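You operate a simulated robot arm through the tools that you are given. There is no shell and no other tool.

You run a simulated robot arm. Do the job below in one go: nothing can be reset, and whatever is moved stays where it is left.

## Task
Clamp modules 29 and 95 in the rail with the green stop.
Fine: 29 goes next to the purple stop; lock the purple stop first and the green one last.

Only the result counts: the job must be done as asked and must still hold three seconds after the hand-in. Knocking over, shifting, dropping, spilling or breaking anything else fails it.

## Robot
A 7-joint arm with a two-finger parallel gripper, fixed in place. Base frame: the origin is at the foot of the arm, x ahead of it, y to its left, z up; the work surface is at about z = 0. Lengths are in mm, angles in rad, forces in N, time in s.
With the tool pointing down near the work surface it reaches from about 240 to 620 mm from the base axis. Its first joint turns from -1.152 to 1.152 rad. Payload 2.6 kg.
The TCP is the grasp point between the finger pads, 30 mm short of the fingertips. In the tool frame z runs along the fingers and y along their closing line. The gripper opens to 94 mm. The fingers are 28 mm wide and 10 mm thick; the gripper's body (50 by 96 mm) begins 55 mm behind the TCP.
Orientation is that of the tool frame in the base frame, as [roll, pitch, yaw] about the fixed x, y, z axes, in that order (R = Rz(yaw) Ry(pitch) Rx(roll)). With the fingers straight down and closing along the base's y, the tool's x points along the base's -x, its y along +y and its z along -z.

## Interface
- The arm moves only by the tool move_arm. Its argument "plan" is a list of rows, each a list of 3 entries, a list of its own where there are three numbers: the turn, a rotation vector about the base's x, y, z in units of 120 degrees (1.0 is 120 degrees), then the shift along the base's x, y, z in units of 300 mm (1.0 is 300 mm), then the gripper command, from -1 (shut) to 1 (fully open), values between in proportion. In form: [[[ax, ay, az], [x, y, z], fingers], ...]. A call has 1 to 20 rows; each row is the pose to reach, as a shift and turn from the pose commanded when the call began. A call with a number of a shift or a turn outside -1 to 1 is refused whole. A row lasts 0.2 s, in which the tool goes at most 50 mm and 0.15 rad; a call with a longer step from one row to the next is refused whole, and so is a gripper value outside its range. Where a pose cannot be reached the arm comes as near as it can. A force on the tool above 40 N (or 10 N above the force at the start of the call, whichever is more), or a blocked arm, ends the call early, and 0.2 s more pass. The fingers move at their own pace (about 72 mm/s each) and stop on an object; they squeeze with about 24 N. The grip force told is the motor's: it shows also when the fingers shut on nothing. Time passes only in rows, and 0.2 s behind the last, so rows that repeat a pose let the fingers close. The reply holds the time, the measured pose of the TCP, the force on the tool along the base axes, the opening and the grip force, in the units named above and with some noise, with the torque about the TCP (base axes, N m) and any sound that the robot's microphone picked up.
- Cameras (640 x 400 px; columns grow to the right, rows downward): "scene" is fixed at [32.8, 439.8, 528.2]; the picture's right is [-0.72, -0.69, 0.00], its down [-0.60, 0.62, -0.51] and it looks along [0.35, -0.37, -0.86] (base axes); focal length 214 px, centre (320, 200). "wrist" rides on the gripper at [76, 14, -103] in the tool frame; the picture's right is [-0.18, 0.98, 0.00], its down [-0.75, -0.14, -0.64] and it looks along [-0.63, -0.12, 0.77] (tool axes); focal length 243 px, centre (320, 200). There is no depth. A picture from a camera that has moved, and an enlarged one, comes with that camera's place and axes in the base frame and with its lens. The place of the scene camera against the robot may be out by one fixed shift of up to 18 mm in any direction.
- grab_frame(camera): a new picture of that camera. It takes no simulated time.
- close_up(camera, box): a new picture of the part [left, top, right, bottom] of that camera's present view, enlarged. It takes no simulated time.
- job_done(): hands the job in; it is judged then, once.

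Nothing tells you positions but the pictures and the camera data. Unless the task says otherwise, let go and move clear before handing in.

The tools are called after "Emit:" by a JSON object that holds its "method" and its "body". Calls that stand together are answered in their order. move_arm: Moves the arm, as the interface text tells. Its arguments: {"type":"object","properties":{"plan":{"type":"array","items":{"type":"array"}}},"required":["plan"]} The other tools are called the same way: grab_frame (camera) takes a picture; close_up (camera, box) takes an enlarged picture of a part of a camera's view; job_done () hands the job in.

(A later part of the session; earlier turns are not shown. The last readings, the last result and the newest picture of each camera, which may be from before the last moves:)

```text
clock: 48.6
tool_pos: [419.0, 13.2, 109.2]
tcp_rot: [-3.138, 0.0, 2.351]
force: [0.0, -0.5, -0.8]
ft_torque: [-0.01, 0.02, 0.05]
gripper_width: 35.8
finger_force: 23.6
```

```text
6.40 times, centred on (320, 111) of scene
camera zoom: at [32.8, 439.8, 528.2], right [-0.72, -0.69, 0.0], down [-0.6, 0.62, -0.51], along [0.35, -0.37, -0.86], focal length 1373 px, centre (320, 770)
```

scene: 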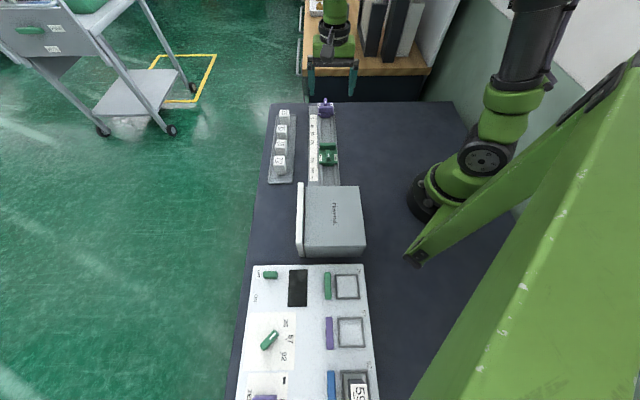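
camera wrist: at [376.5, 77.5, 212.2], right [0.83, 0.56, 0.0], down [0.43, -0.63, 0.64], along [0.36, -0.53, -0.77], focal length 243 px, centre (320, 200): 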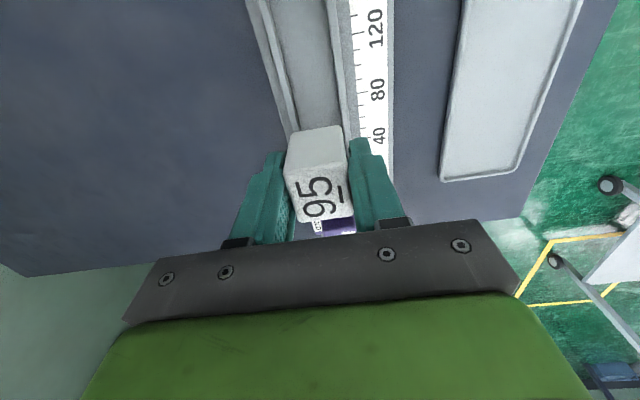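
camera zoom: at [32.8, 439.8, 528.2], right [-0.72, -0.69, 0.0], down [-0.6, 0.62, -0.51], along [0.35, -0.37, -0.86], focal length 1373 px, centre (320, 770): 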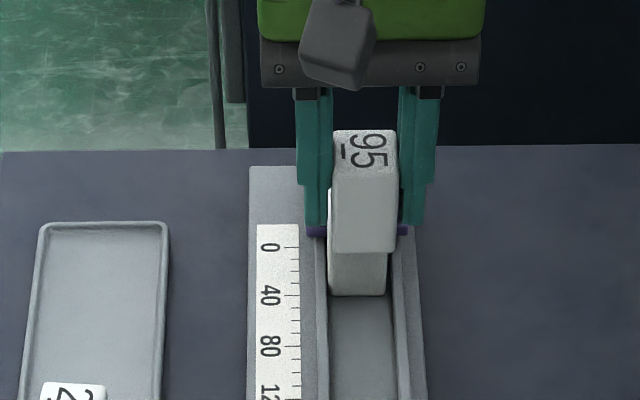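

The channel centre is about 0.7 mm to -n of the tool, and 95's back face clears 29. I'll correct that and lower it to just above the floor.

Emit:
{"method": "move_arm", "body": {"plan": [[[0, 0, 0.0025], [-0.0014, -0.0014, -0.02], -1], [[0, 0, 0.0025], [-0.0014, -0.0014, -0.07], -1], [[0, 0, 0.0025], [-0.0014, -0.0014, -0.12], -1], [[0, 0, 0.0025], [-0.0014, -0.0014, -0.155], -1], [[0, 0, 0.0025], [-0.0014, -0.0014, -0.175], -1], [[0, 0, 0.0025], [-0.0014, -0.0014, -0.188], -1], [[0, 0, 0.0025], [-0.0014, -0.0014, -0.188], -1]]}}

Emit:
{"method": "close_up", "body": {"camera": "wrist", "box": [240, 60, 400, 160]}}

Emit:
{"method": "close_up", "body": {"camera": "scene", "box": [300, 95, 360, 132]}}

```text
clock: 50.2
tool_pos: [420.9, 12.2, 53.7]
tcp_rot: [-3.14, 0.0, 2.357]
force: [0.7, 0.1, -1.2]
ft_torque: [-0.01, 0.01, 0.0]
gripper_width: 35.7
finger_force: 24.1
```

```text
4.00 times, centred on (320, 110) of wrist
camera zoom: at [377.3, 76.7, 156.4], right [0.82, 0.57, 0.0], down [0.44, -0.63, 0.64], along [0.36, -0.53, -0.77], focal length 970 px, centre (320, 560)
```

zoom: 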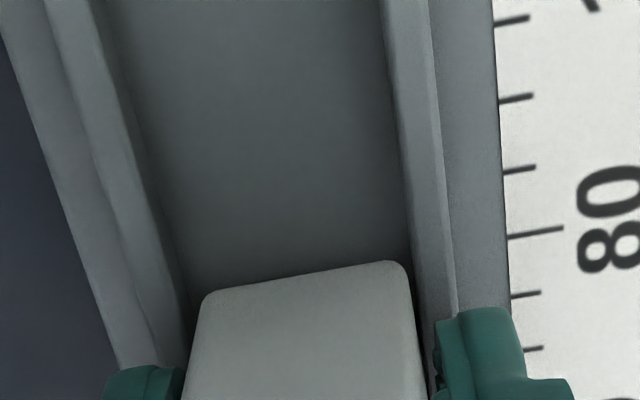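

```text
10.67 times, centred on (330, 114) of scene
camera zoom: at [32.8, 439.8, 528.2], right [-0.72, -0.69, 0.0], down [-0.6, 0.62, -0.51], along [0.35, -0.37, -0.86], focal length 2288 px, centre (213, 1123)
```

zoom: 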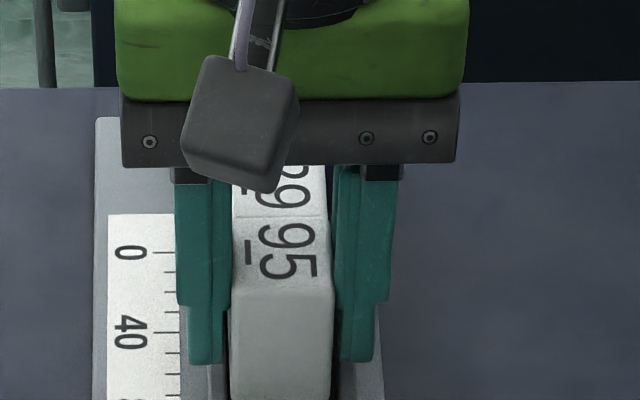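

95 is in the channel with no contact yet. I'll ease it down the last few millimetres.

Emit:
{"method": "move_arm", "body": {"plan": [[[0, 0, 0], [0, 0, -0.006], -1], [[0, 0, 0], [0, 0, -0.012], -1], [[0, 0, 0], [0, 0, -0.016], -1], [[0, 0, 0], [0, 0, -0.018], -1]]}}

```text
clock: 51.2
tool_pos: [419.4, 13.2, 48.9]
tcp_rot: [-3.137, 0.0, 2.357]
force: [-1.0, 1.5, 1.1]
ft_torque: [0.03, -0.03, 0.03]
gripper_width: 35.6
finger_force: 24.2
```

Nearly down; I'll take another 1 mm or so to find the floor.

Emit:
{"method": "move_arm", "body": {"plan": [[[0, 0, 0], [0, 0, -0.002], -1], [[0, 0, 0], [0, 0, -0.004], -1], [[0, 0, 0], [0, 0, -0.004], -1]]}}

Emit:
{"method": "close_up", "body": {"camera": "wrist", "box": [240, 60, 400, 160]}}

```text
clock: 52.0
tool_pos: [421.8, 11.8, 48.1]
tcp_rot: [-3.141, -0.001, 2.359]
force: [-10.8, -0.5, 22.7]
ft_torque: [0.31, 0.06, 0.23]
gripper_width: 35.7
finger_force: 23.8
```

```text
4.00 times, centred on (320, 110) of wrist
camera zoom: at [376.6, 76.6, 150.8], right [0.82, 0.57, 0.0], down [0.43, -0.63, 0.64], along [0.36, -0.53, -0.77], focal length 970 px, centre (320, 560)
```

zoom: 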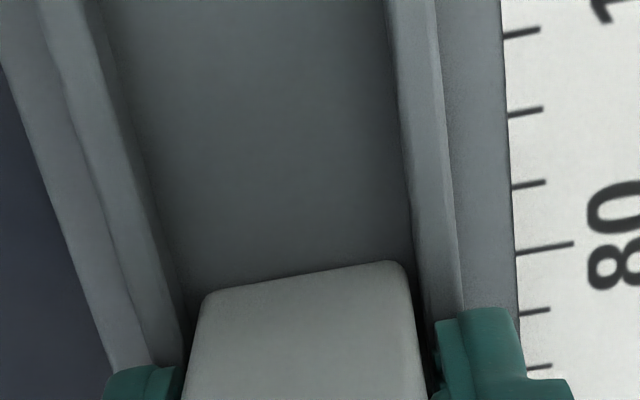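

95 is on the floor. I'll relieve the press and slide it toward 29 until they touch.

Emit:
{"method": "move_arm", "body": {"plan": [[[0, 0, 0], [0, 0, 0.004], -1], [[0, 0, 0], [0.004, -0.004, 0.004], -1], [[0, 0, 0], [0.008, -0.008, 0.004], -1], [[0, 0, 0], [0.011, -0.011, 0.004], -1], [[0, 0, 0], [0.011, -0.011, 0.004], -1]]}}

Emit:
{"method": "close_up", "body": {"camera": "scene", "box": [300, 95, 360, 132]}}

```text
clock: 53.2
tool_pos: [422.2, 7.9, 47.3]
tcp_rot: [-3.139, 0.0, 2.356]
force: [-0.1, -0.6, 0.1]
ft_torque: [0.0, 0.02, -0.04]
gripper_width: 35.7
finger_force: 23.8
```

```text
10.67 times, centred on (330, 114) of scene
camera zoom: at [32.8, 439.8, 528.2], right [-0.72, -0.69, 0.0], down [-0.6, 0.62, -0.51], along [0.35, -0.37, -0.86], focal length 2288 px, centre (213, 1123)
```

zoom: 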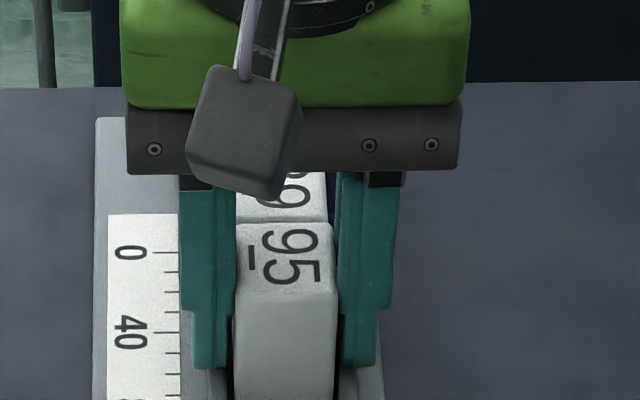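

No contact with 29 yet. I'll continue sliding in small steps until it stops me.

Emit:
{"method": "move_arm", "body": {"plan": [[[0, 0, 0], [0.004, -0.004, 0], -1], [[0, 0, 0], [0.008, -0.008, 0], -1], [[0, 0, 0], [0.008, -0.008, 0], -1]]}}

Emit:
{"method": "close_up", "body": {"camera": "wrist", "box": [240, 60, 400, 160]}}

```text
clock: 54.0
tool_pos: [424.3, 8.3, 48.6]
tcp_rot: [-3.138, -0.006, 2.358]
force: [-15.2, 7.1, 6.7]
ft_torque: [0.19, 0.16, -0.08]
gripper_width: 35.8
finger_force: 24.5
```

```text
4.00 times, centred on (320, 110) of wrist
camera zoom: at [381.2, 72.0, 151.3], right [0.82, 0.57, -0.01], down [0.44, -0.63, 0.64], along [0.36, -0.53, -0.77], focal length 970 px, centre (320, 560)
```

zoom: 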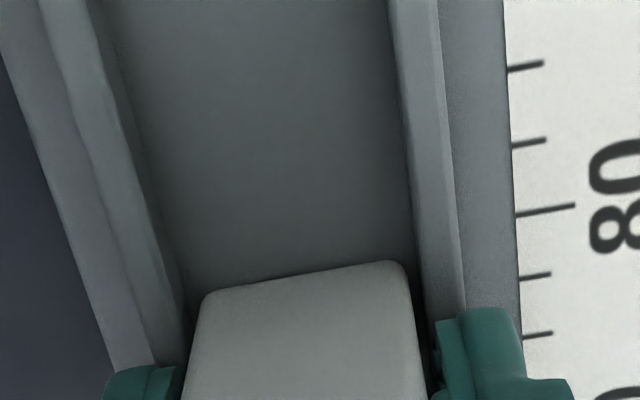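

95 is now against 29. I'll open and rise straight up to check the row.

Emit:
{"method": "move_arm", "body": {"plan": [[[0, 0, 0], [-0.002, 0.002, 0], -1], [[0, 0, 0], [-0.002, 0.002, 0], 0.02], [[0, 0, 0], [-0.002, 0.002, 0], 0.02], [[0, 0, 0], [-0.002, 0.002, 0.03], 0.02], [[0, 0, 0], [-0.002, 0.002, 0.1], 0.02], [[0, 0, 0], [-0.002, 0.002, 0.2], 0.02], [[0, 0, 0], [-0.002, 0.002, 0.3], 0.02], [[0, 0, 0], [-0.002, 0.002, 0.3], 0.02]]}}

Emit:
{"method": "grab_frame", "body": {"camera": "wrist"}}

Emit:
{"method": "close_up", "body": {"camera": "scene", "box": [260, 85, 370, 153]}}

```text
clock: 55.9
tool_pos: [424.3, 6.7, 138.4]
tcp_rot: [-3.139, -0.001, 2.361]
force: [0.1, -0.2, -0.1]
ft_torque: [-0.05, 0.01, -0.02]
gripper_width: 48.0
finger_force: 0.1
```

```text
taken
camera wrist: at [381.3, 71.3, 241.3], right [0.82, 0.57, 0.0], down [0.44, -0.63, 0.64], along [0.36, -0.53, -0.77], focal length 243 px, centre (320, 200)
```

wrist: 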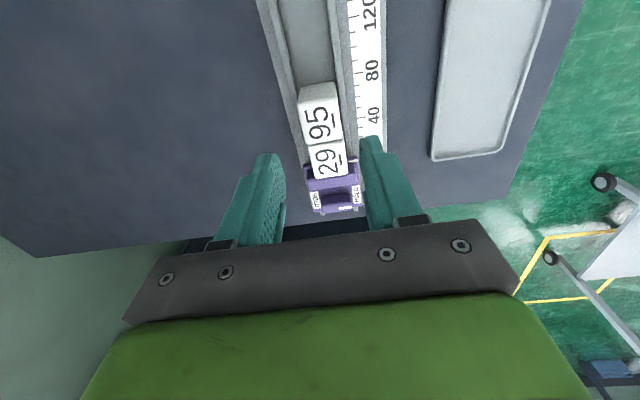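

```text
5.82 times, centred on (315, 119) of scene
camera zoom: at [32.8, 439.8, 528.2], right [-0.72, -0.69, 0.0], down [-0.6, 0.62, -0.51], along [0.35, -0.37, -0.86], focal length 1248 px, centre (349, 671)
```

zoom: 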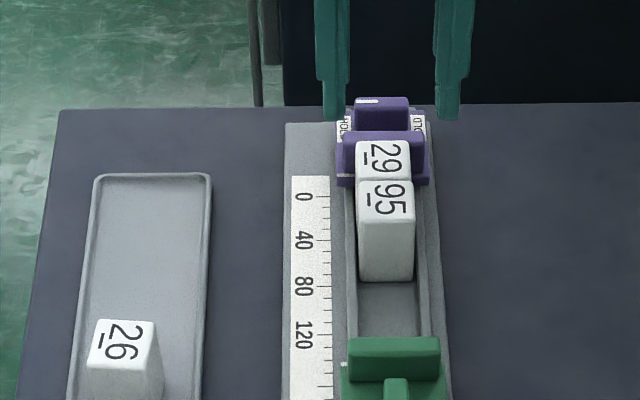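

Both modules stand in the rail in order, touching, with the purple stop locked. Now I'll hover over the green lever.

Emit:
{"method": "move_arm", "body": {"plan": [[[0, 0, 0], [-0.085, 0.087, 0], -0.15], [[0, 0, 0], [-0.17, 0.174, 0], -0.15], [[0, 0, 0], [-0.256, 0.261, -0.03], -0.15], [[0, 0, 0], [-0.342, 0.349, -0.07], -0.15], [[0, 0, -0.002], [-0.342, 0.349, -0.095], -0.15], [[0, 0, -0.002], [-0.342, 0.349, -0.095], -0.15]]}}

Emit:
{"method": "grab_frame", "body": {"camera": "wrist"}}

Emit:
{"method": "close_up", "body": {"camera": "wrist", "box": [240, 60, 400, 160]}}

Emit:
{"method": "close_up", "body": {"camera": "scene", "box": [290, 90, 370, 140]}}

```text
clock: 57.2
tool_pos: [320.6, 111.7, 108.8]
tcp_rot: [-3.139, 0.0, 2.354]
force: [-0.7, -0.2, -0.2]
ft_torque: [0.01, -0.05, 0.03]
gripper_width: 40.1
finger_force: 0.1
```

```text
taken
camera wrist: at [279.2, 176.3, 211.7], right [0.83, 0.56, 0.0], down [0.43, -0.63, 0.64], along [0.36, -0.53, -0.77], focal length 243 px, centre (320, 200)
```

wrist: 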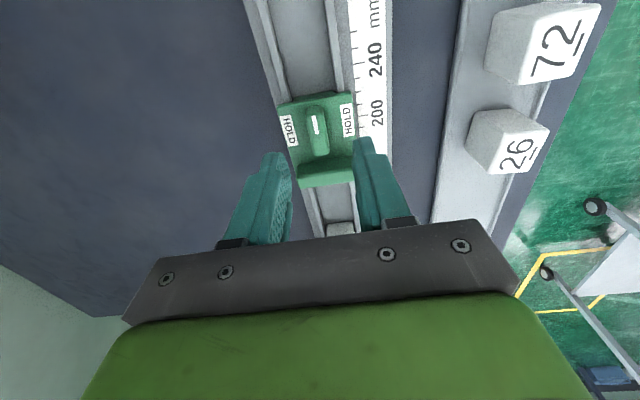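

```text
4.00 times, centred on (320, 110) of wrist
camera zoom: at [279.2, 176.3, 211.7], right [0.83, 0.56, 0.0], down [0.43, -0.63, 0.64], along [0.36, -0.53, -0.77], focal length 970 px, centre (320, 560)
```

zoom: 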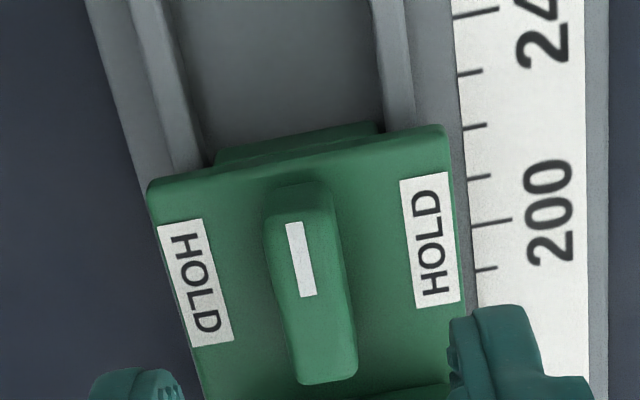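

```text
8.00 times, centred on (330, 115) of scene
camera zoom: at [32.8, 439.8, 528.2], right [-0.72, -0.69, 0.0], down [-0.6, 0.62, -0.51], along [0.35, -0.37, -0.86], focal length 1716 px, centre (240, 880)
```

zoom: 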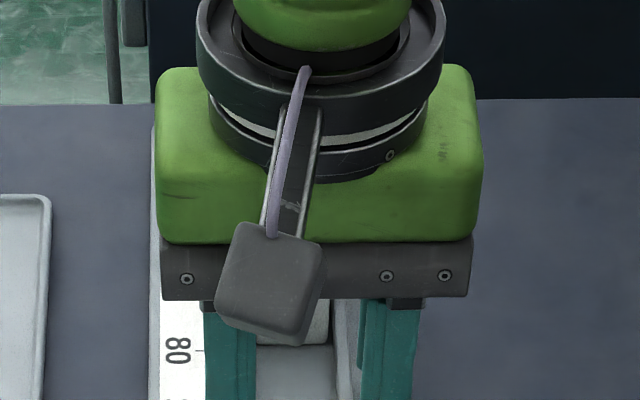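

The green lever is under the tool, with its pivot close to the tool axis. I'll shift slightly toward the jaw side, lower beside the lever and check.

Emit:
{"method": "move_arm", "body": {"plan": [[[0, 0, 0], [0.004, -0.0078, 0], -0.15], [[0, 0, 0], [0.004, -0.0078, -0.06], -0.15], [[0, 0, 0], [0.004, -0.0078, -0.11], -0.15], [[0, 0, 0], [0.004, -0.0078, -0.145], -0.15], [[0, 0, 0], [0.004, -0.0078, -0.161], -0.15], [[0, 0, 0], [0.004, -0.0078, -0.161], -0.15]]}}

Emit:
{"method": "close_up", "body": {"camera": "wrist", "box": [240, 100, 400, 200]}}

```text
clock: 58.6
tool_pos: [322.1, 108.6, 63.1]
tcp_rot: [-3.139, -0.002, 2.355]
force: [-0.4, -0.2, 0.6]
ft_torque: [0.0, 0.01, 0.0]
gripper_width: 40.1
finger_force: 0.0
```

```text
4.00 times, centred on (320, 150) of wrist
camera zoom: at [279.7, 173.9, 164.7], right [0.83, 0.56, 0.0], down [0.43, -0.63, 0.64], along [0.36, -0.53, -0.77], focal length 970 px, centre (320, 400)
```

zoom: 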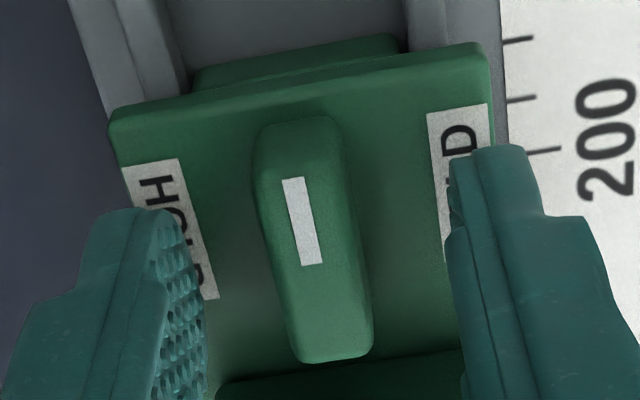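

The lever is between the pads and the jaw is well clear behind. I'll close on it.

Emit:
{"method": "move_arm", "body": {"plan": [[[0, 0, 0], [0.002, 0.002, -0.005], -0.15], [[0, 0, 0], [0.002, 0.002, -0.005], -1], [[0, 0, 0], [0.002, 0.002, -0.005], -1], [[0, 0, 0], [0.002, 0.002, -0.005], -1]]}}

Emit:
{"method": "close_up", "body": {"camera": "wrist", "box": [240, 100, 400, 200]}}

```text
clock: 59.6
tool_pos: [323.8, 109.4, 59.7]
tcp_rot: [-3.134, -0.003, 2.353]
force: [-9.0, -9.3, 4.0]
ft_torque: [-0.02, 0.14, 0.01]
gripper_width: 12.5
finger_force: 44.6
```

```text
4.00 times, centred on (320, 150) of wrist
camera zoom: at [280.0, 173.8, 162.7], right [0.83, 0.56, -0.01], down [0.43, -0.63, 0.64], along [0.36, -0.53, -0.77], focal length 970 px, centre (320, 400)
```

zoom: 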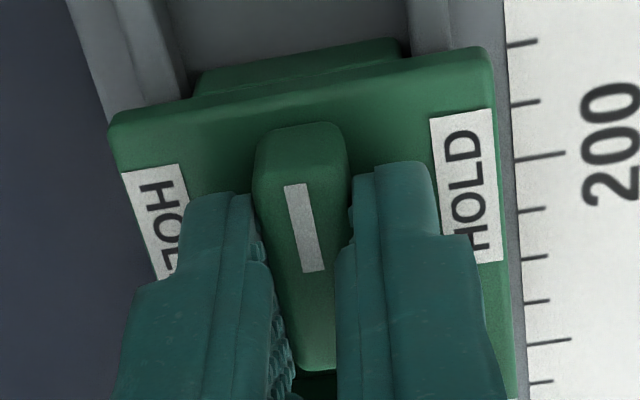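

The green lever is gripped. I'll now slide the green stop along the rail toward 95, first most of the way.

Emit:
{"method": "move_arm", "body": {"plan": [[[0, 0, 0], [0.008, -0.012, 0], -1], [[0, 0, 0], [0.03, -0.034, 0], -1], [[0, 0, 0], [0.055, -0.059, 0], -1], [[0, 0, 0], [0.08, -0.084, 0], -1], [[0, 0, 0], [0.105, -0.109, 0], -1], [[0, 0, 0], [0.125, -0.129, 0], -1], [[0, 0, 0], [0.134, -0.138, 0], -1], [[0, 0, 0], [0.134, -0.138, 0], -1]]}}

Emit:
{"method": "grab_frame", "body": {"camera": "wrist"}}

Emit:
{"method": "close_up", "body": {"camera": "scene", "box": [290, 95, 370, 145]}}

```text
clock: 61.5
tool_pos: [363.8, 68.5, 59.2]
tcp_rot: [-3.139, -0.001, 2.356]
force: [-12.1, -11.7, 9.2]
ft_torque: [-0.17, 0.24, -0.01]
gripper_width: 12.6
finger_force: 45.4
```

```text
taken
camera wrist: at [320.7, 132.6, 162.6], right [0.83, 0.56, 0.0], down [0.43, -0.63, 0.64], along [0.36, -0.53, -0.77], focal length 243 px, centre (320, 200)
```

wrist: 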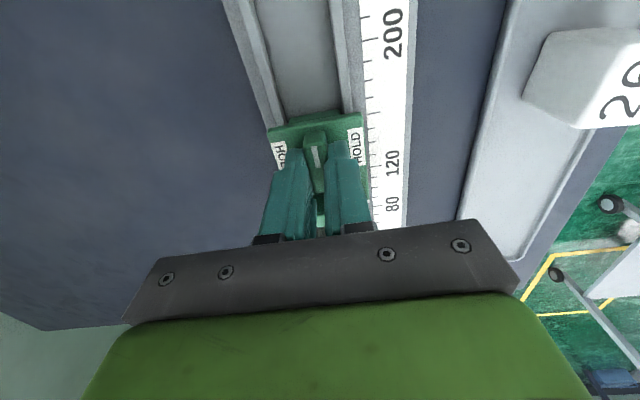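

```text
8.00 times, centred on (330, 120) of scene
camera zoom: at [32.8, 439.8, 528.2], right [-0.72, -0.69, 0.0], down [-0.6, 0.62, -0.51], along [0.35, -0.37, -0.86], focal length 1716 px, centre (240, 840)
```

zoom: 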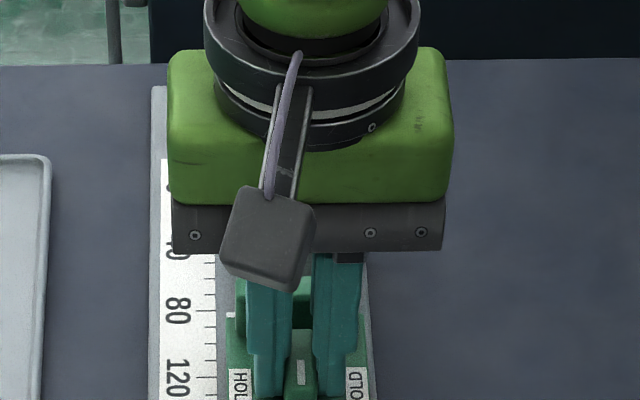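

The green stop slides along with the lever. I'll continue more slowly until contact with 95, relieving the small side load.

Emit:
{"method": "move_arm", "body": {"plan": [[[0, 0, 0], [0.004, -0.009, 0.001], -1], [[0, 0, 0], [0.011, -0.016, 0.001], -1], [[0, 0, 0], [0.018, -0.023, 0.001], -1], [[0, 0, 0], [0.023, -0.028, 0.001], -1], [[0, 0, 0], [0.023, -0.028, 0.001], -1]]}}

Emit:
{"method": "grab_frame", "body": {"camera": "wrist"}}

Emit:
{"method": "close_up", "body": {"camera": "scene", "box": [290, 95, 370, 145]}}

```text
clock: 62.6
tool_pos: [370.5, 61.4, 59.1]
tcp_rot: [-3.139, -0.002, 2.355]
force: [5.1, 5.2, -30.1]
ft_torque: [-0.12, -0.41, -0.02]
gripper_width: 12.5
finger_force: 45.3
```

```text
taken
camera wrist: at [327.3, 125.7, 162.8], right [0.83, 0.56, 0.0], down [0.43, -0.63, 0.64], along [0.36, -0.53, -0.77], focal length 243 px, centre (320, 200)
```

wrist: 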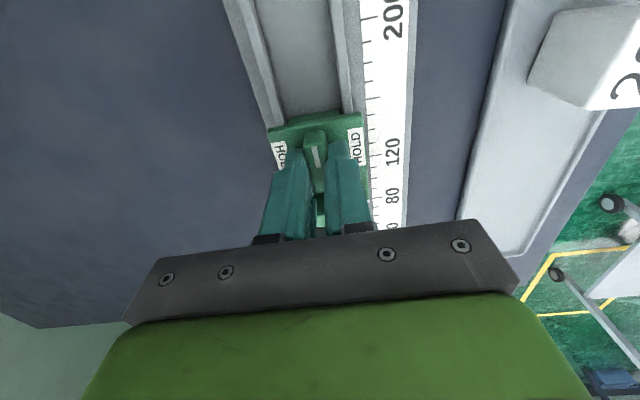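

```text
8.00 times, centred on (330, 120) of scene
camera zoom: at [33.0, 439.8, 528.2], right [-0.72, -0.69, 0.0], down [-0.6, 0.62, -0.51], along [0.35, -0.37, -0.86], focal length 1716 px, centre (240, 840)
```

zoom: 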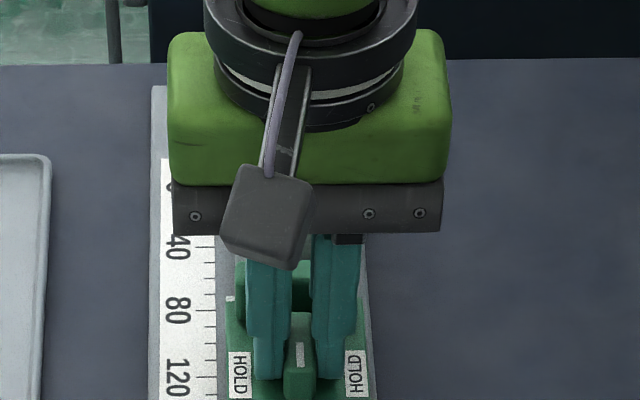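

There's no rail-direction load yet, but the tool is pulling up on the lever by about 30 N. I'll lower a touch to relieve that and keep sliding.

Emit:
{"method": "move_arm", "body": {"plan": [[[0, 0, 0], [0.0, 0.0, -0.0015], -1], [[0, 0, 0], [0.005, -0.005, -0.0015], -1], [[0, 0, 0], [0.01, -0.01, -0.0015], -1], [[0, 0, 0], [0.014, -0.014, -0.0015], -1], [[0, 0, 0], [0.014, -0.014, -0.0015], -1]]}}

Emit:
{"method": "close_up", "body": {"camera": "scene", "box": [300, 100, 360, 137]}}

```text
clock: 63.9
tool_pos: [374.0, 56.7, 59.4]
tcp_rot: [-3.14, 0.0, 2.353]
force: [7.2, 9.4, -23.6]
ft_torque: [0.93, 0.47, -0.04]
gripper_width: 12.3
finger_force: 44.9
```

```text
10.67 times, centred on (330, 118) of scene
camera zoom: at [32.9, 439.8, 528.2], right [-0.72, -0.69, 0.0], down [-0.6, 0.62, -0.51], along [0.35, -0.37, -0.86], focal length 2288 px, centre (213, 1069)
```

zoom: 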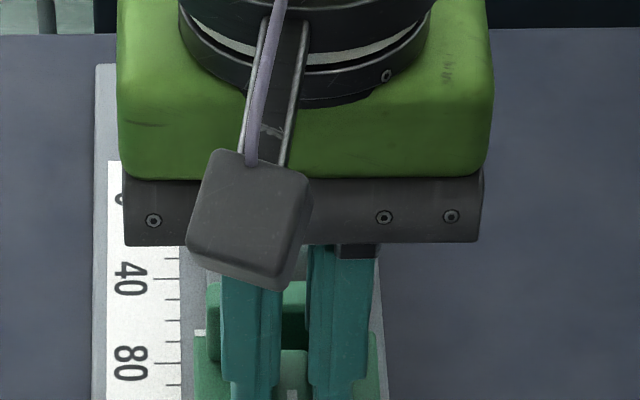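

Still no contact with 95. I'll ease the height another millimetre down and continue along the rail.

Emit:
{"method": "move_arm", "body": {"plan": [[[0, 0, 0], [0.0, 0.0, -0.003], -1], [[0, 0, 0], [0.004, -0.004, -0.003], -1], [[0, 0, 0], [0.008, -0.008, -0.003], -1], [[0, 0, 0], [0.012, -0.012, -0.003], -1], [[0, 0, 0], [0.012, -0.012, -0.003], -1]]}}

Emit:
{"method": "close_up", "body": {"camera": "scene", "box": [300, 100, 360, 137]}}

Emit:
{"method": "close_up", "body": {"camera": "wrist", "box": [240, 100, 400, 200]}}

```text
clock: 65.0
tool_pos: [379.3, 50.3, 59.0]
tcp_rot: [-3.139, 0.002, 2.354]
force: [-4.3, -2.7, 7.5]
ft_torque: [0.15, 0.27, 0.03]
gripper_width: 12.4
finger_force: 44.5
```

```text
10.67 times, centred on (330, 118) of scene
camera zoom: at [32.8, 439.8, 528.2], right [-0.72, -0.69, 0.0], down [-0.6, 0.62, -0.51], along [0.35, -0.37, -0.86], focal length 2288 px, centre (213, 1069)
```

zoom: 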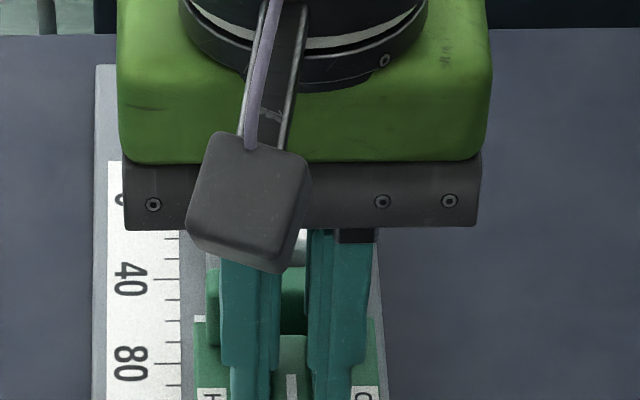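

```text
4.00 times, centred on (320, 150) of wrist
camera zoom: at [336.5, 116.5, 162.6], right [0.83, 0.56, 0.0], down [0.43, -0.63, 0.64], along [0.36, -0.53, -0.77], focal length 970 px, centre (320, 400)
```

zoom: 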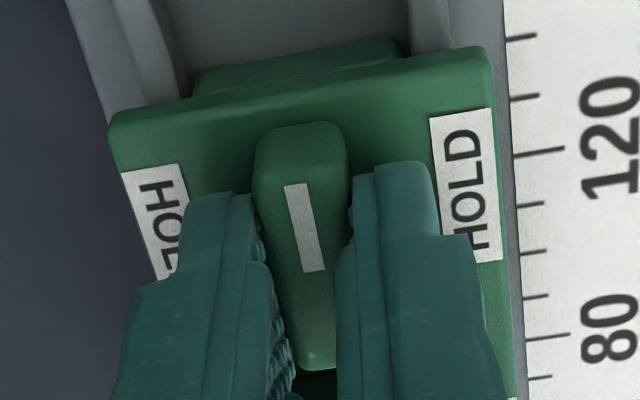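

The stop has moved about 80 mm without slipping in the grip, so contact should be close. I'll go on in 1 mm steps.

Emit:
{"method": "move_arm", "body": {"plan": [[[0, 0, 0], [0.0025, -0.0025, 0], -1], [[0, 0, 0], [0.005, -0.005, 0], -1], [[0, 0, 0], [0.0075, -0.0075, 0], -1], [[0, 0, 0], [0.0075, -0.0075, 0], -1]]}}

Emit:
{"method": "close_up", "body": {"camera": "wrist", "box": [240, 100, 400, 200]}}

```text
clock: 66.0
tool_pos: [381.0, 51.4, 59.5]
tcp_rot: [-3.14, -0.003, 2.355]
force: [-4.4, 0.7, 4.6]
ft_torque: [-0.34, -0.31, -0.01]
gripper_width: 12.4
finger_force: 45.0
stopped in row 4: the force on the tool passed its limit at 41 N (the readings are from after the stop); the commanded pose is now the measured one
```

```text
4.00 times, centred on (320, 150) of wrist
camera zoom: at [337.5, 115.5, 162.7], right [0.83, 0.56, 0.0], down [0.43, -0.63, 0.64], along [0.36, -0.53, -0.77], focal length 970 px, centre (320, 400)
```

zoom: 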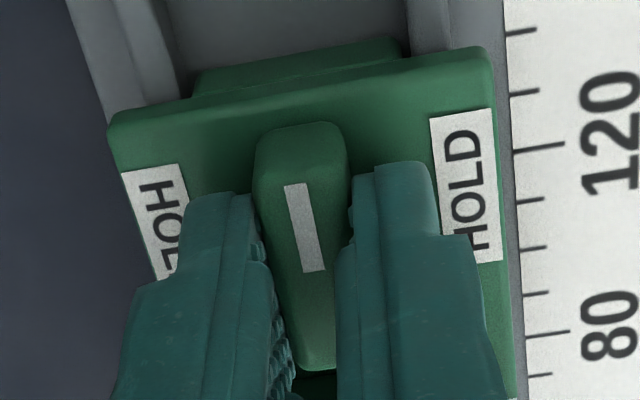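

Firm contact: the green stop now presses on 95. I'll test the locking direction with a small clockwise turn and watch the torque.

Emit:
{"method": "move_arm", "body": {"plan": [[[0, 0, -0.02], [0, 0, 0], -1], [[0, 0, -0.045], [0, 0, 0], -1], [[0, 0, -0.045], [0, 0, 0], -1]]}}

Emit:
{"method": "close_up", "body": {"camera": "wrist", "box": [240, 100, 400, 200]}}

```text
clock: 66.8
tool_pos: [379.8, 50.5, 59.6]
tcp_rot: [-3.14, -0.002, 2.259]
force: [-2.4, 0.7, 10.2]
ft_torque: [0.37, 0.3, 0.0]
gripper_width: 12.4
finger_force: 44.8
```

```text
4.00 times, centred on (320, 150) of wrist
camera zoom: at [343.6, 119.2, 162.7], right [0.88, 0.48, 0.0], down [0.37, -0.67, 0.64], along [0.31, -0.56, -0.77], focal length 970 px, centre (320, 400)
```

zoom: 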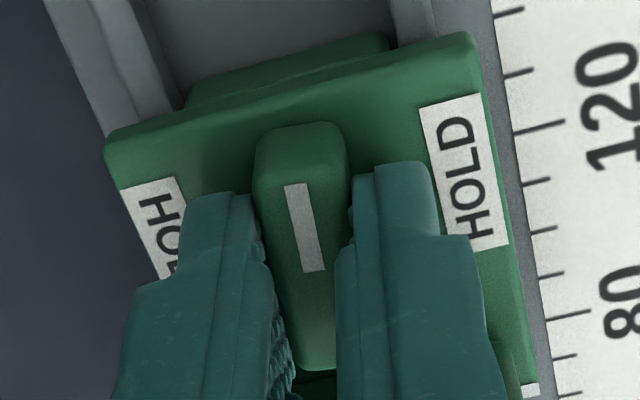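

Clockwise works here too, with no resisting torque. I'll keep turning while holding a light push toward 95.

Emit:
{"method": "move_arm", "body": {"plan": [[[0, 0, -0.05], [0.001, -0.001, 0], -1], [[0, 0, -0.1], [0.001, -0.001, 0], -1], [[0, 0, -0.15], [0.001, -0.001, 0], -1], [[0, 0, -0.2], [0.001, -0.001, 0], -1]]}}

Emit:
{"method": "close_up", "body": {"camera": "wrist", "box": [240, 100, 400, 200]}}

Emit:
{"method": "close_up", "body": {"camera": "scene", "box": [300, 100, 360, 137]}}

```text
clock: 67.8
tool_pos: [380.0, 49.7, 59.6]
tcp_rot: [-3.137, -0.003, 1.835]
force: [-19.0, -4.3, 22.0]
ft_torque: [-0.52, 0.13, 0.01]
gripper_width: 12.3
finger_force: 44.7
```

```text
4.00 times, centred on (320, 150) of wrist
camera zoom: at [374.7, 128.0, 162.7], right [1.0, 0.08, -0.01], down [0.07, -0.76, 0.64], along [0.05, -0.64, -0.77], focal length 970 px, centre (320, 400)
```

zoom: 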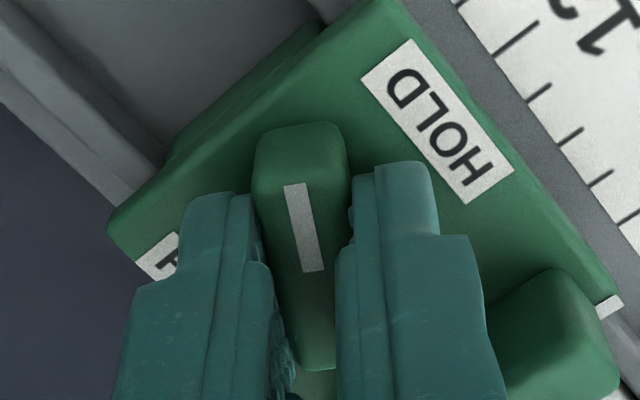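

```text
10.67 times, centred on (330, 118) of scene
camera zoom: at [32.7, 439.8, 528.2], right [-0.72, -0.69, 0.0], down [-0.6, 0.62, -0.51], along [0.35, -0.37, -0.86], focal length 2288 px, centre (213, 1069)
```

zoom: 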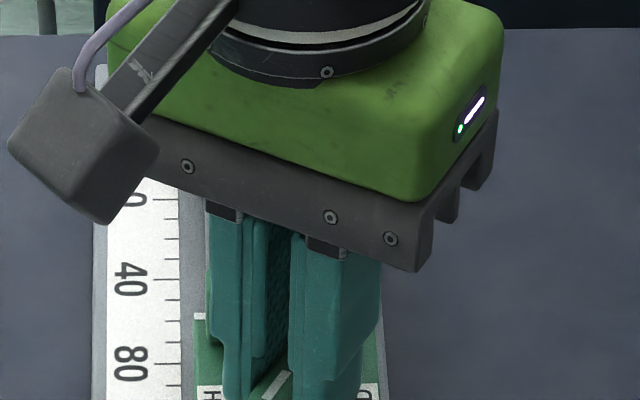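

At 30°, the clamp push is about 10 N, with some side and vertical load. I'll trim those a little and continue the turn.

Emit:
{"method": "move_arm", "body": {"plan": [[[0, 0, -0.04], [-0.001, 0.001, 0.0012], -1], [[0, 0, -0.08], [-0.0015, 0.0015, 0.0015], -1], [[0, 0, -0.125], [-0.002, 0.002, 0.0015], -1]]}}

Emit:
{"method": "close_up", "body": {"camera": "wrist", "box": [240, 100, 400, 200]}}

```text
clock: 68.7
tool_pos: [379.3, 49.6, 59.7]
tcp_rot: [-3.136, 0.0, 1.57]
force: [-2.9, 1.3, 3.2]
ft_torque: [-0.29, -0.14, 0.02]
gripper_width: 12.2
finger_force: 44.8
stopped in row 3: the force on the tool passed its limit at 40 N (the readings are from after the stop); the commanded pose is now the measured one
```

```text
4.00 times, centred on (320, 150) of wrist
camera zoom: at [394.7, 126.9, 162.5], right [0.98, -0.18, -0.01], down [-0.13, -0.75, 0.64], along [-0.12, -0.63, -0.77], focal length 970 px, centre (320, 400)
```

zoom: 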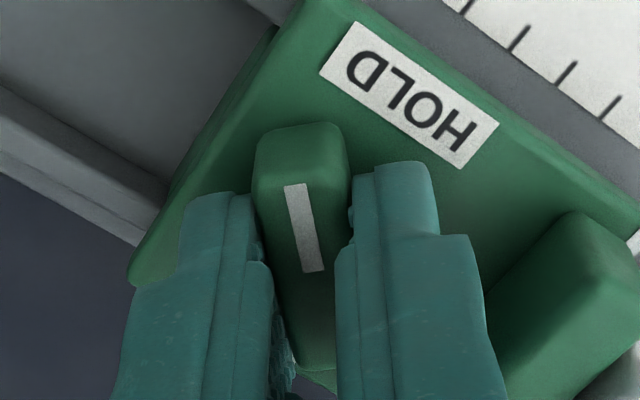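

The force limit was reached at 45° and the load has relaxed. I'll continue in short gentle steps.

Emit:
{"method": "move_arm", "body": {"plan": [[[0, 0, -0.035], [0, 0, 0], -1], [[0, 0, -0.07], [0, 0, 0], -1], [[0, 0, -0.105], [0, 0, 0], -1]]}}

Emit:
{"method": "close_up", "body": {"camera": "wrist", "box": [240, 100, 400, 200]}}

```text
clock: 69.5
tool_pos: [379.2, 50.7, 60.2]
tcp_rot: [-3.135, 0.0, 1.355]
force: [-2.3, 3.8, 0.9]
ft_torque: [-0.04, -0.14, -0.03]
gripper_width: 12.3
finger_force: 45.1
```

```text
4.00 times, centred on (320, 150) of wrist
camera zoom: at [410.5, 121.8, 162.5], right [0.92, -0.39, -0.01], down [-0.3, -0.71, 0.64], along [-0.26, -0.59, -0.77], focal length 970 px, centre (320, 400)
```

zoom: 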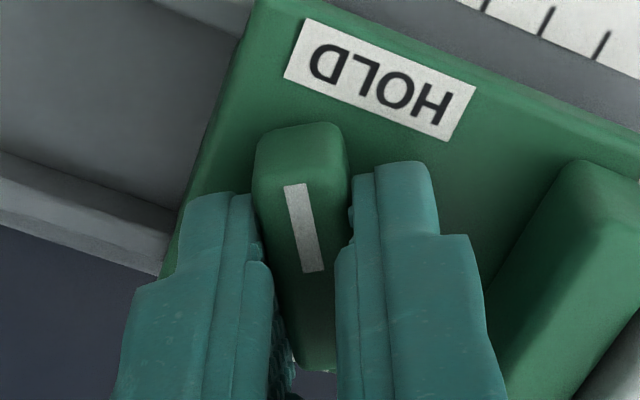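

At about 57° with a light clamp push. I'll keep turning and add a touch more push toward 95.

Emit:
{"method": "move_arm", "body": {"plan": [[[0, 0, -0.04], [0.001, -0.001, 0], -1], [[0, 0, -0.08], [0.0015, -0.0015, 0], -1], [[0, 0, -0.12], [0.0015, -0.0015, 0], -1]]}}

Emit:
{"method": "close_up", "body": {"camera": "wrist", "box": [240, 100, 400, 200]}}

```text
clock: 70.3
tool_pos: [378.1, 49.8, 59.9]
tcp_rot: [-3.132, -0.001, 1.1]
force: [-15.9, 3.1, 9.9]
ft_torque: [0.79, -0.27, 0.05]
gripper_width: 12.6
finger_force: 45.3
```

```text
4.00 times, centred on (320, 150) of wrist
camera zoom: at [427.5, 111.4, 162.5], right [0.79, -0.61, -0.01], down [-0.46, -0.61, 0.64], along [-0.4, -0.5, -0.77], focal length 970 px, centre (320, 400)
```

zoom: 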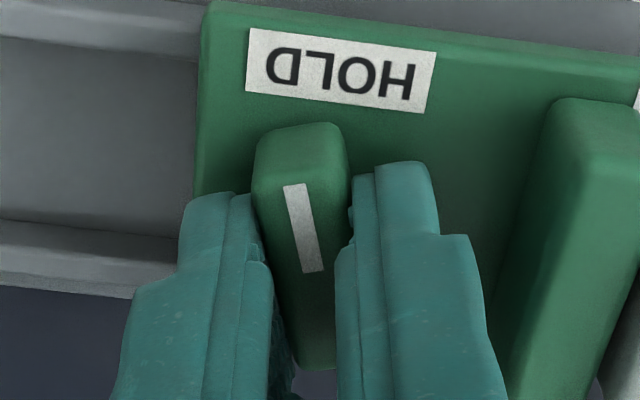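

At about 72° with a 13 N clamp push. I'll finish the last 18° to HOLD.

Emit:
{"method": "move_arm", "body": {"plan": [[[0, 0, -0.04], [0, 0, 0], -1], [[0, 0, -0.08], [0, 0, 0], -1], [[0, 0, -0.12], [0, 0, 0], -1], [[0, 0, -0.15], [0, 0, 0], -1]]}}

Emit:
{"method": "close_up", "body": {"camera": "wrist", "box": [240, 100, 400, 200]}}

```text
clock: 71.3
tool_pos: [377.4, 49.8, 60.8]
tcp_rot: [-3.13, 0.004, 0.785]
force: [-24.6, 4.9, 10.9]
ft_torque: [0.27, -0.05, 0.02]
gripper_width: 12.3
finger_force: 45.0
```

```text
4.00 times, centred on (320, 150) of wrist
camera zoom: at [444.2, 93.7, 162.2], right [0.56, -0.83, -0.01], down [-0.63, -0.44, 0.65], along [-0.54, -0.36, -0.76], focal length 970 px, centre (320, 400)
```

zoom: 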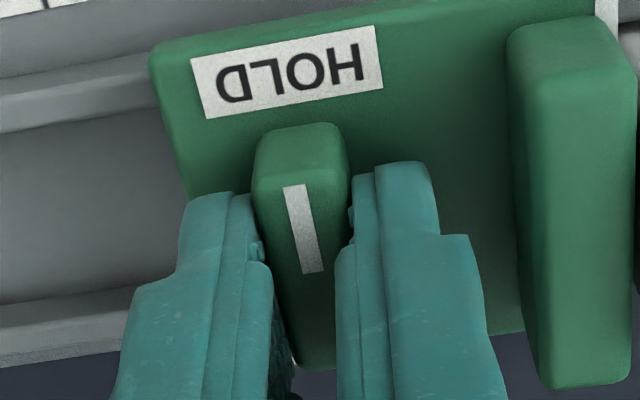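

The green lever points at HOLD with about 21 N of clamp push. I'll nudge it to its end of travel as I did with the purple one.

Emit:
{"method": "move_arm", "body": {"plan": [[[0, 0, -0.015], [0, 0, 0], -1], [[0, 0, -0.03], [0, 0, 0], -1], [[0, 0, -0.03], [0, 0, 0], -1]]}}

Emit:
{"method": "close_up", "body": {"camera": "wrist", "box": [240, 100, 400, 200]}}

```text
clock: 72.1
tool_pos: [378.7, 51.3, 59.3]
tcp_rot: [-3.132, 0.003, 0.724]
force: [-26.2, 6.9, 13.9]
ft_torque: [-0.61, 0.47, 1.43]
gripper_width: 13.1
finger_force: 45.1
```

```text
4.00 times, centred on (320, 150) of wrist
camera zoom: at [446.7, 89.9, 162.1], right [0.51, -0.86, -0.01], down [-0.65, -0.4, 0.65], along [-0.56, -0.32, -0.76], focal length 970 px, centre (320, 400)
```

zoom: 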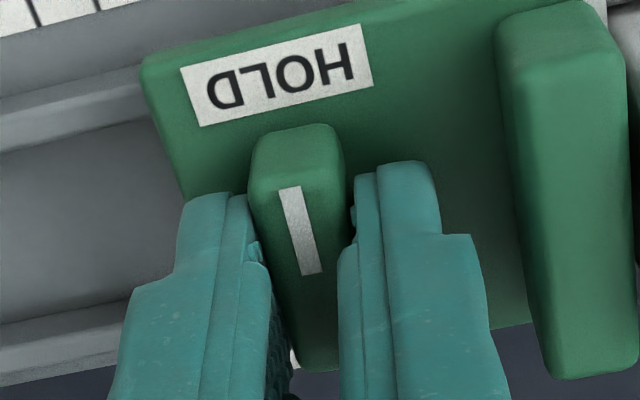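

The end of travel is felt, so the green stop is locked. I'll turn back the overshoot, open slightly and rise straight up.

Emit:
{"method": "move_arm", "body": {"plan": [[[0, 0, 0.015], [0, 0, 0], -1], [[0, 0, 0.029], [0, 0, 0], -0.58], [[0, 0, 0.029], [0, 0, 0], -0.58], [[0, 0, 0.029], [0, 0, 0.03], -0.58], [[0, 0, 0.029], [0, 0, 0.1], -0.58], [[0, 0, 0.029], [0, 0, 0.2], -0.58], [[0, 0, 0.029], [0, 0, 0.3], -0.58], [[0, 0, 0.029], [0, 0, 0.35], -0.58]]}}

Emit:
{"method": "grab_frame", "body": {"camera": "wrist"}}

Emit:
{"method": "grab_frame", "body": {"camera": "scene"}}

```text
clock: 73.9
tool_pos: [380.1, 50.4, 164.9]
tcp_rot: [-3.135, 0.0, 0.785]
force: [0.6, 0.8, -0.1]
ft_torque: [-0.03, -0.01, -0.01]
gripper_width: 19.7
finger_force: 0.0
```

```text
taken
camera wrist: at [444.8, 93.9, 268.0], right [0.57, -0.82, -0.01], down [-0.63, -0.44, 0.64], along [-0.53, -0.36, -0.77], focal length 243 px, centre (320, 200)
```

wrist: 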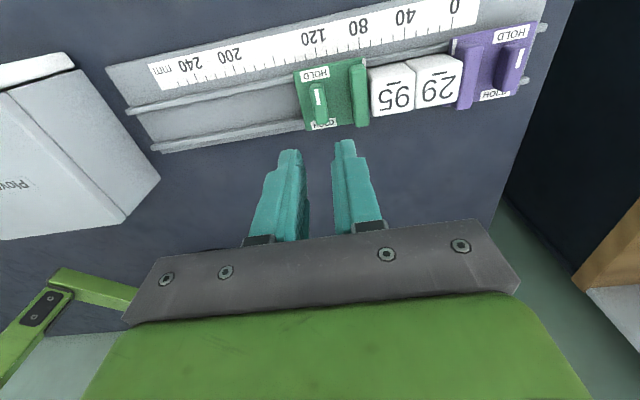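

```text
taken
```

scene: 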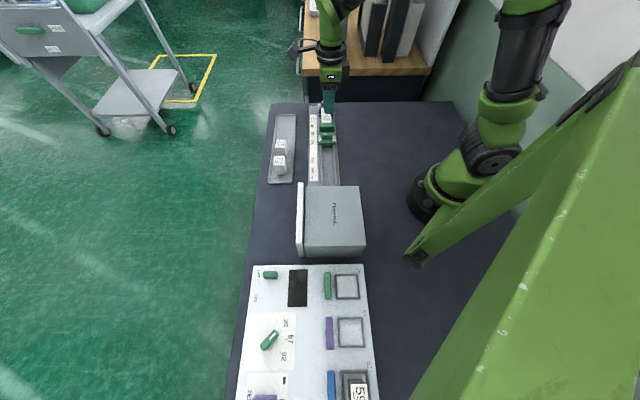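

The row reads purple, 29, 95, green, with both levers across the rail. I'll zoom in to check the gaps and lever angles.

Emit:
{"method": "close_up", "body": {"camera": "wrist", "box": [290, 30, 450, 130]}}

Emit:
{"method": "close_up", "body": {"camera": "wrist", "box": [400, 10, 560, 110]}}

Emit:
{"method": "close_up", "body": {"camera": "scene", "box": [260, 85, 370, 153]}}

```text
4.00 times, centred on (370, 80) of wrist
camera zoom: at [444.8, 93.9, 268.0], right [0.57, -0.82, -0.01], down [-0.63, -0.44, 0.64], along [-0.53, -0.36, -0.77], focal length 970 px, centre (120, 680)
```

zoom: 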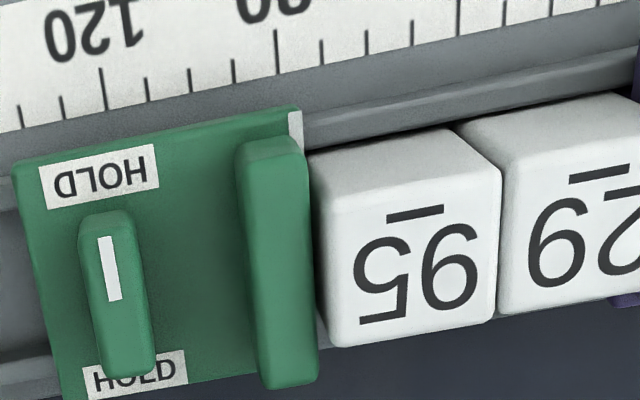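

```text
4.00 times, centred on (480, 60) of wrist
camera zoom: at [444.8, 93.9, 268.0], right [0.57, -0.82, -0.01], down [-0.63, -0.44, 0.64], along [-0.53, -0.36, -0.77], focal length 970 px, centre (-320, 760)
```

zoom: 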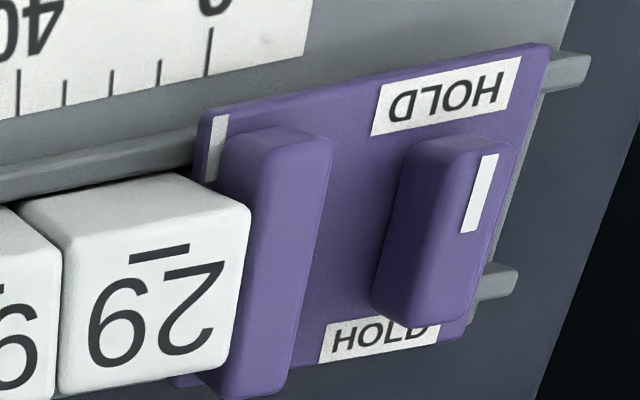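

```text
5.82 times, centred on (315, 119) of scene
camera zoom: at [32.8, 439.8, 528.2], right [-0.72, -0.69, 0.0], down [-0.6, 0.62, -0.51], along [0.35, -0.37, -0.86], focal length 1248 px, centre (349, 671)
```

zoom: 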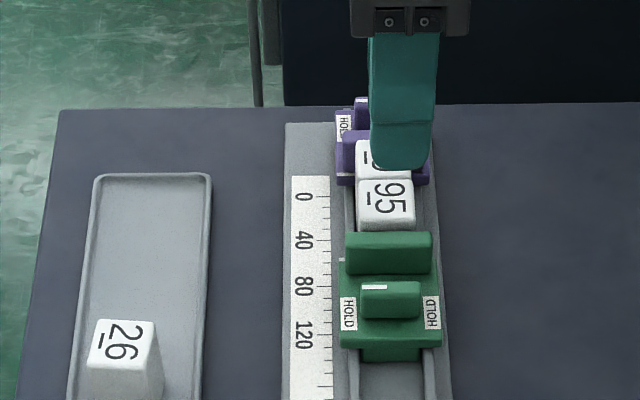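

Both levers are across the rail and the modules sit in order. To check for gaps I'll move the camera level with the green/95 joint, then with the 29/purple joint.

Emit:
{"method": "move_arm", "body": {"plan": [[[0, 0, 0], [0.032, -0.032, 0], -0.58], [[0, 0, 0], [0.064, -0.064, 0], -0.58], [[0, 0, 0], [0.064, -0.064, 0], -0.58]]}}

Emit:
{"method": "close_up", "body": {"camera": "wrist", "box": [230, 40, 390, 140]}}

Emit:
{"method": "close_up", "body": {"camera": "wrist", "box": [300, 60, 380, 110]}}

```text
clock: 74.7
tool_pos: [400.2, 30.8, 166.2]
tcp_rot: [-3.134, 0.0, 0.786]
force: [-0.2, -0.2, -1.1]
ft_torque: [0.01, -0.02, -0.01]
gripper_width: 19.9
finger_force: 0.0
```

```text
4.00 times, centred on (310, 90) of wrist
camera zoom: at [464.4, 74.2, 267.3], right [0.57, -0.82, -0.01], down [-0.63, -0.44, 0.64], along [-0.53, -0.36, -0.77], focal length 970 px, centre (360, 640)
```

zoom: 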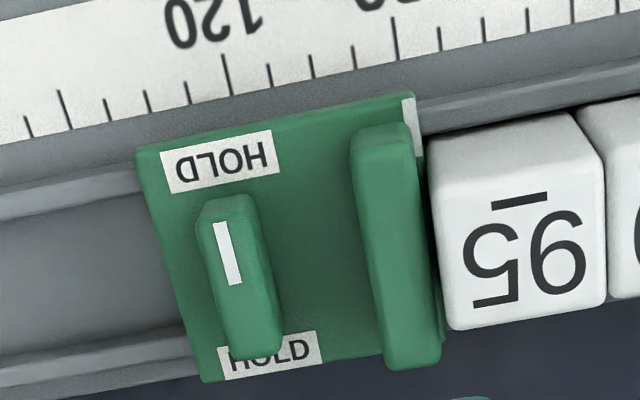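

```text
8.00 times, centred on (340, 85) of wrist
camera zoom: at [464.4, 74.2, 267.3], right [0.57, -0.82, -0.01], down [-0.63, -0.44, 0.64], along [-0.53, -0.36, -0.77], focal length 1941 px, centre (160, 1120)
```

zoom: 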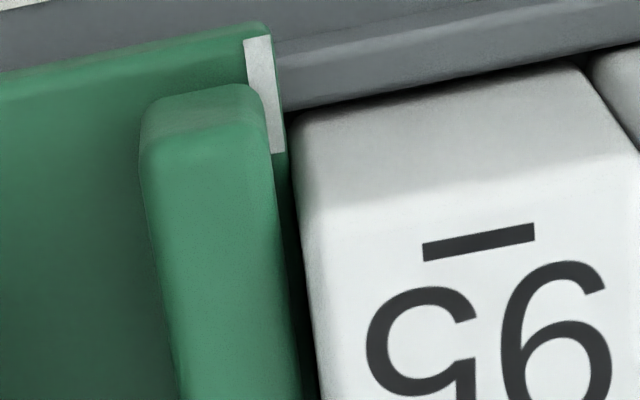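

A small slit shows between the green jaw and 95, as expected if contact is through the stop's foot in the channel. I'll compare with the purple side.

Emit:
{"method": "move_arm", "body": {"plan": [[[0, 0, 0], [0.06, -0.06, 0], -0.58], [[0, 0, 0], [0.12, -0.12, 0], -0.58], [[0, 0, 0], [0.17, -0.17, 0], -0.58], [[0, 0, 0], [0.17, -0.17, 0], -0.58]]}}

Emit:
{"method": "close_up", "body": {"camera": "wrist", "box": [230, 40, 390, 140]}}

Emit:
{"method": "close_up", "body": {"camera": "wrist", "box": [120, 50, 280, 150]}}

```text
clock: 75.7
tool_pos: [449.8, -19.8, 164.8]
tcp_rot: [-3.135, -0.001, 0.787]
force: [-0.3, 0.4, 0.1]
ft_torque: [-0.03, -0.02, -0.02]
gripper_width: 19.7
finger_force: 0.0
```

```text
4.00 times, centred on (310, 90) of wrist
camera zoom: at [514.5, 24.0, 267.3], right [0.57, -0.82, -0.01], down [-0.63, -0.44, 0.64], along [-0.53, -0.36, -0.77], focal length 970 px, centre (360, 640)
```

zoom: 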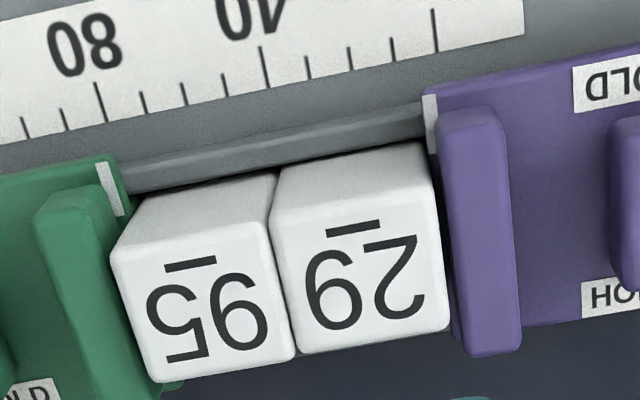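

```text
4.00 times, centred on (200, 100) of wrist
camera zoom: at [514.5, 24.0, 267.3], right [0.57, -0.82, -0.01], down [-0.63, -0.44, 0.64], along [-0.53, -0.36, -0.77], focal length 970 px, centre (800, 600)
```

zoom: 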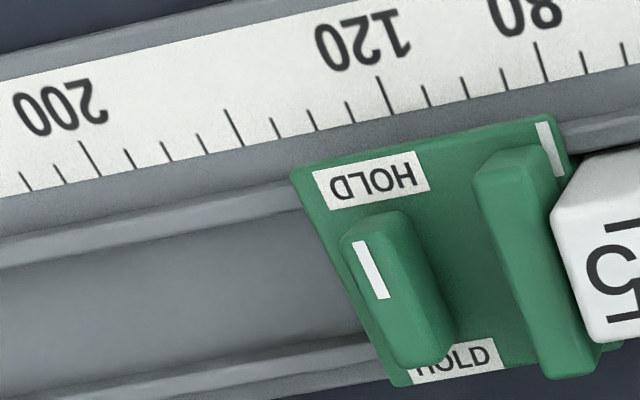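

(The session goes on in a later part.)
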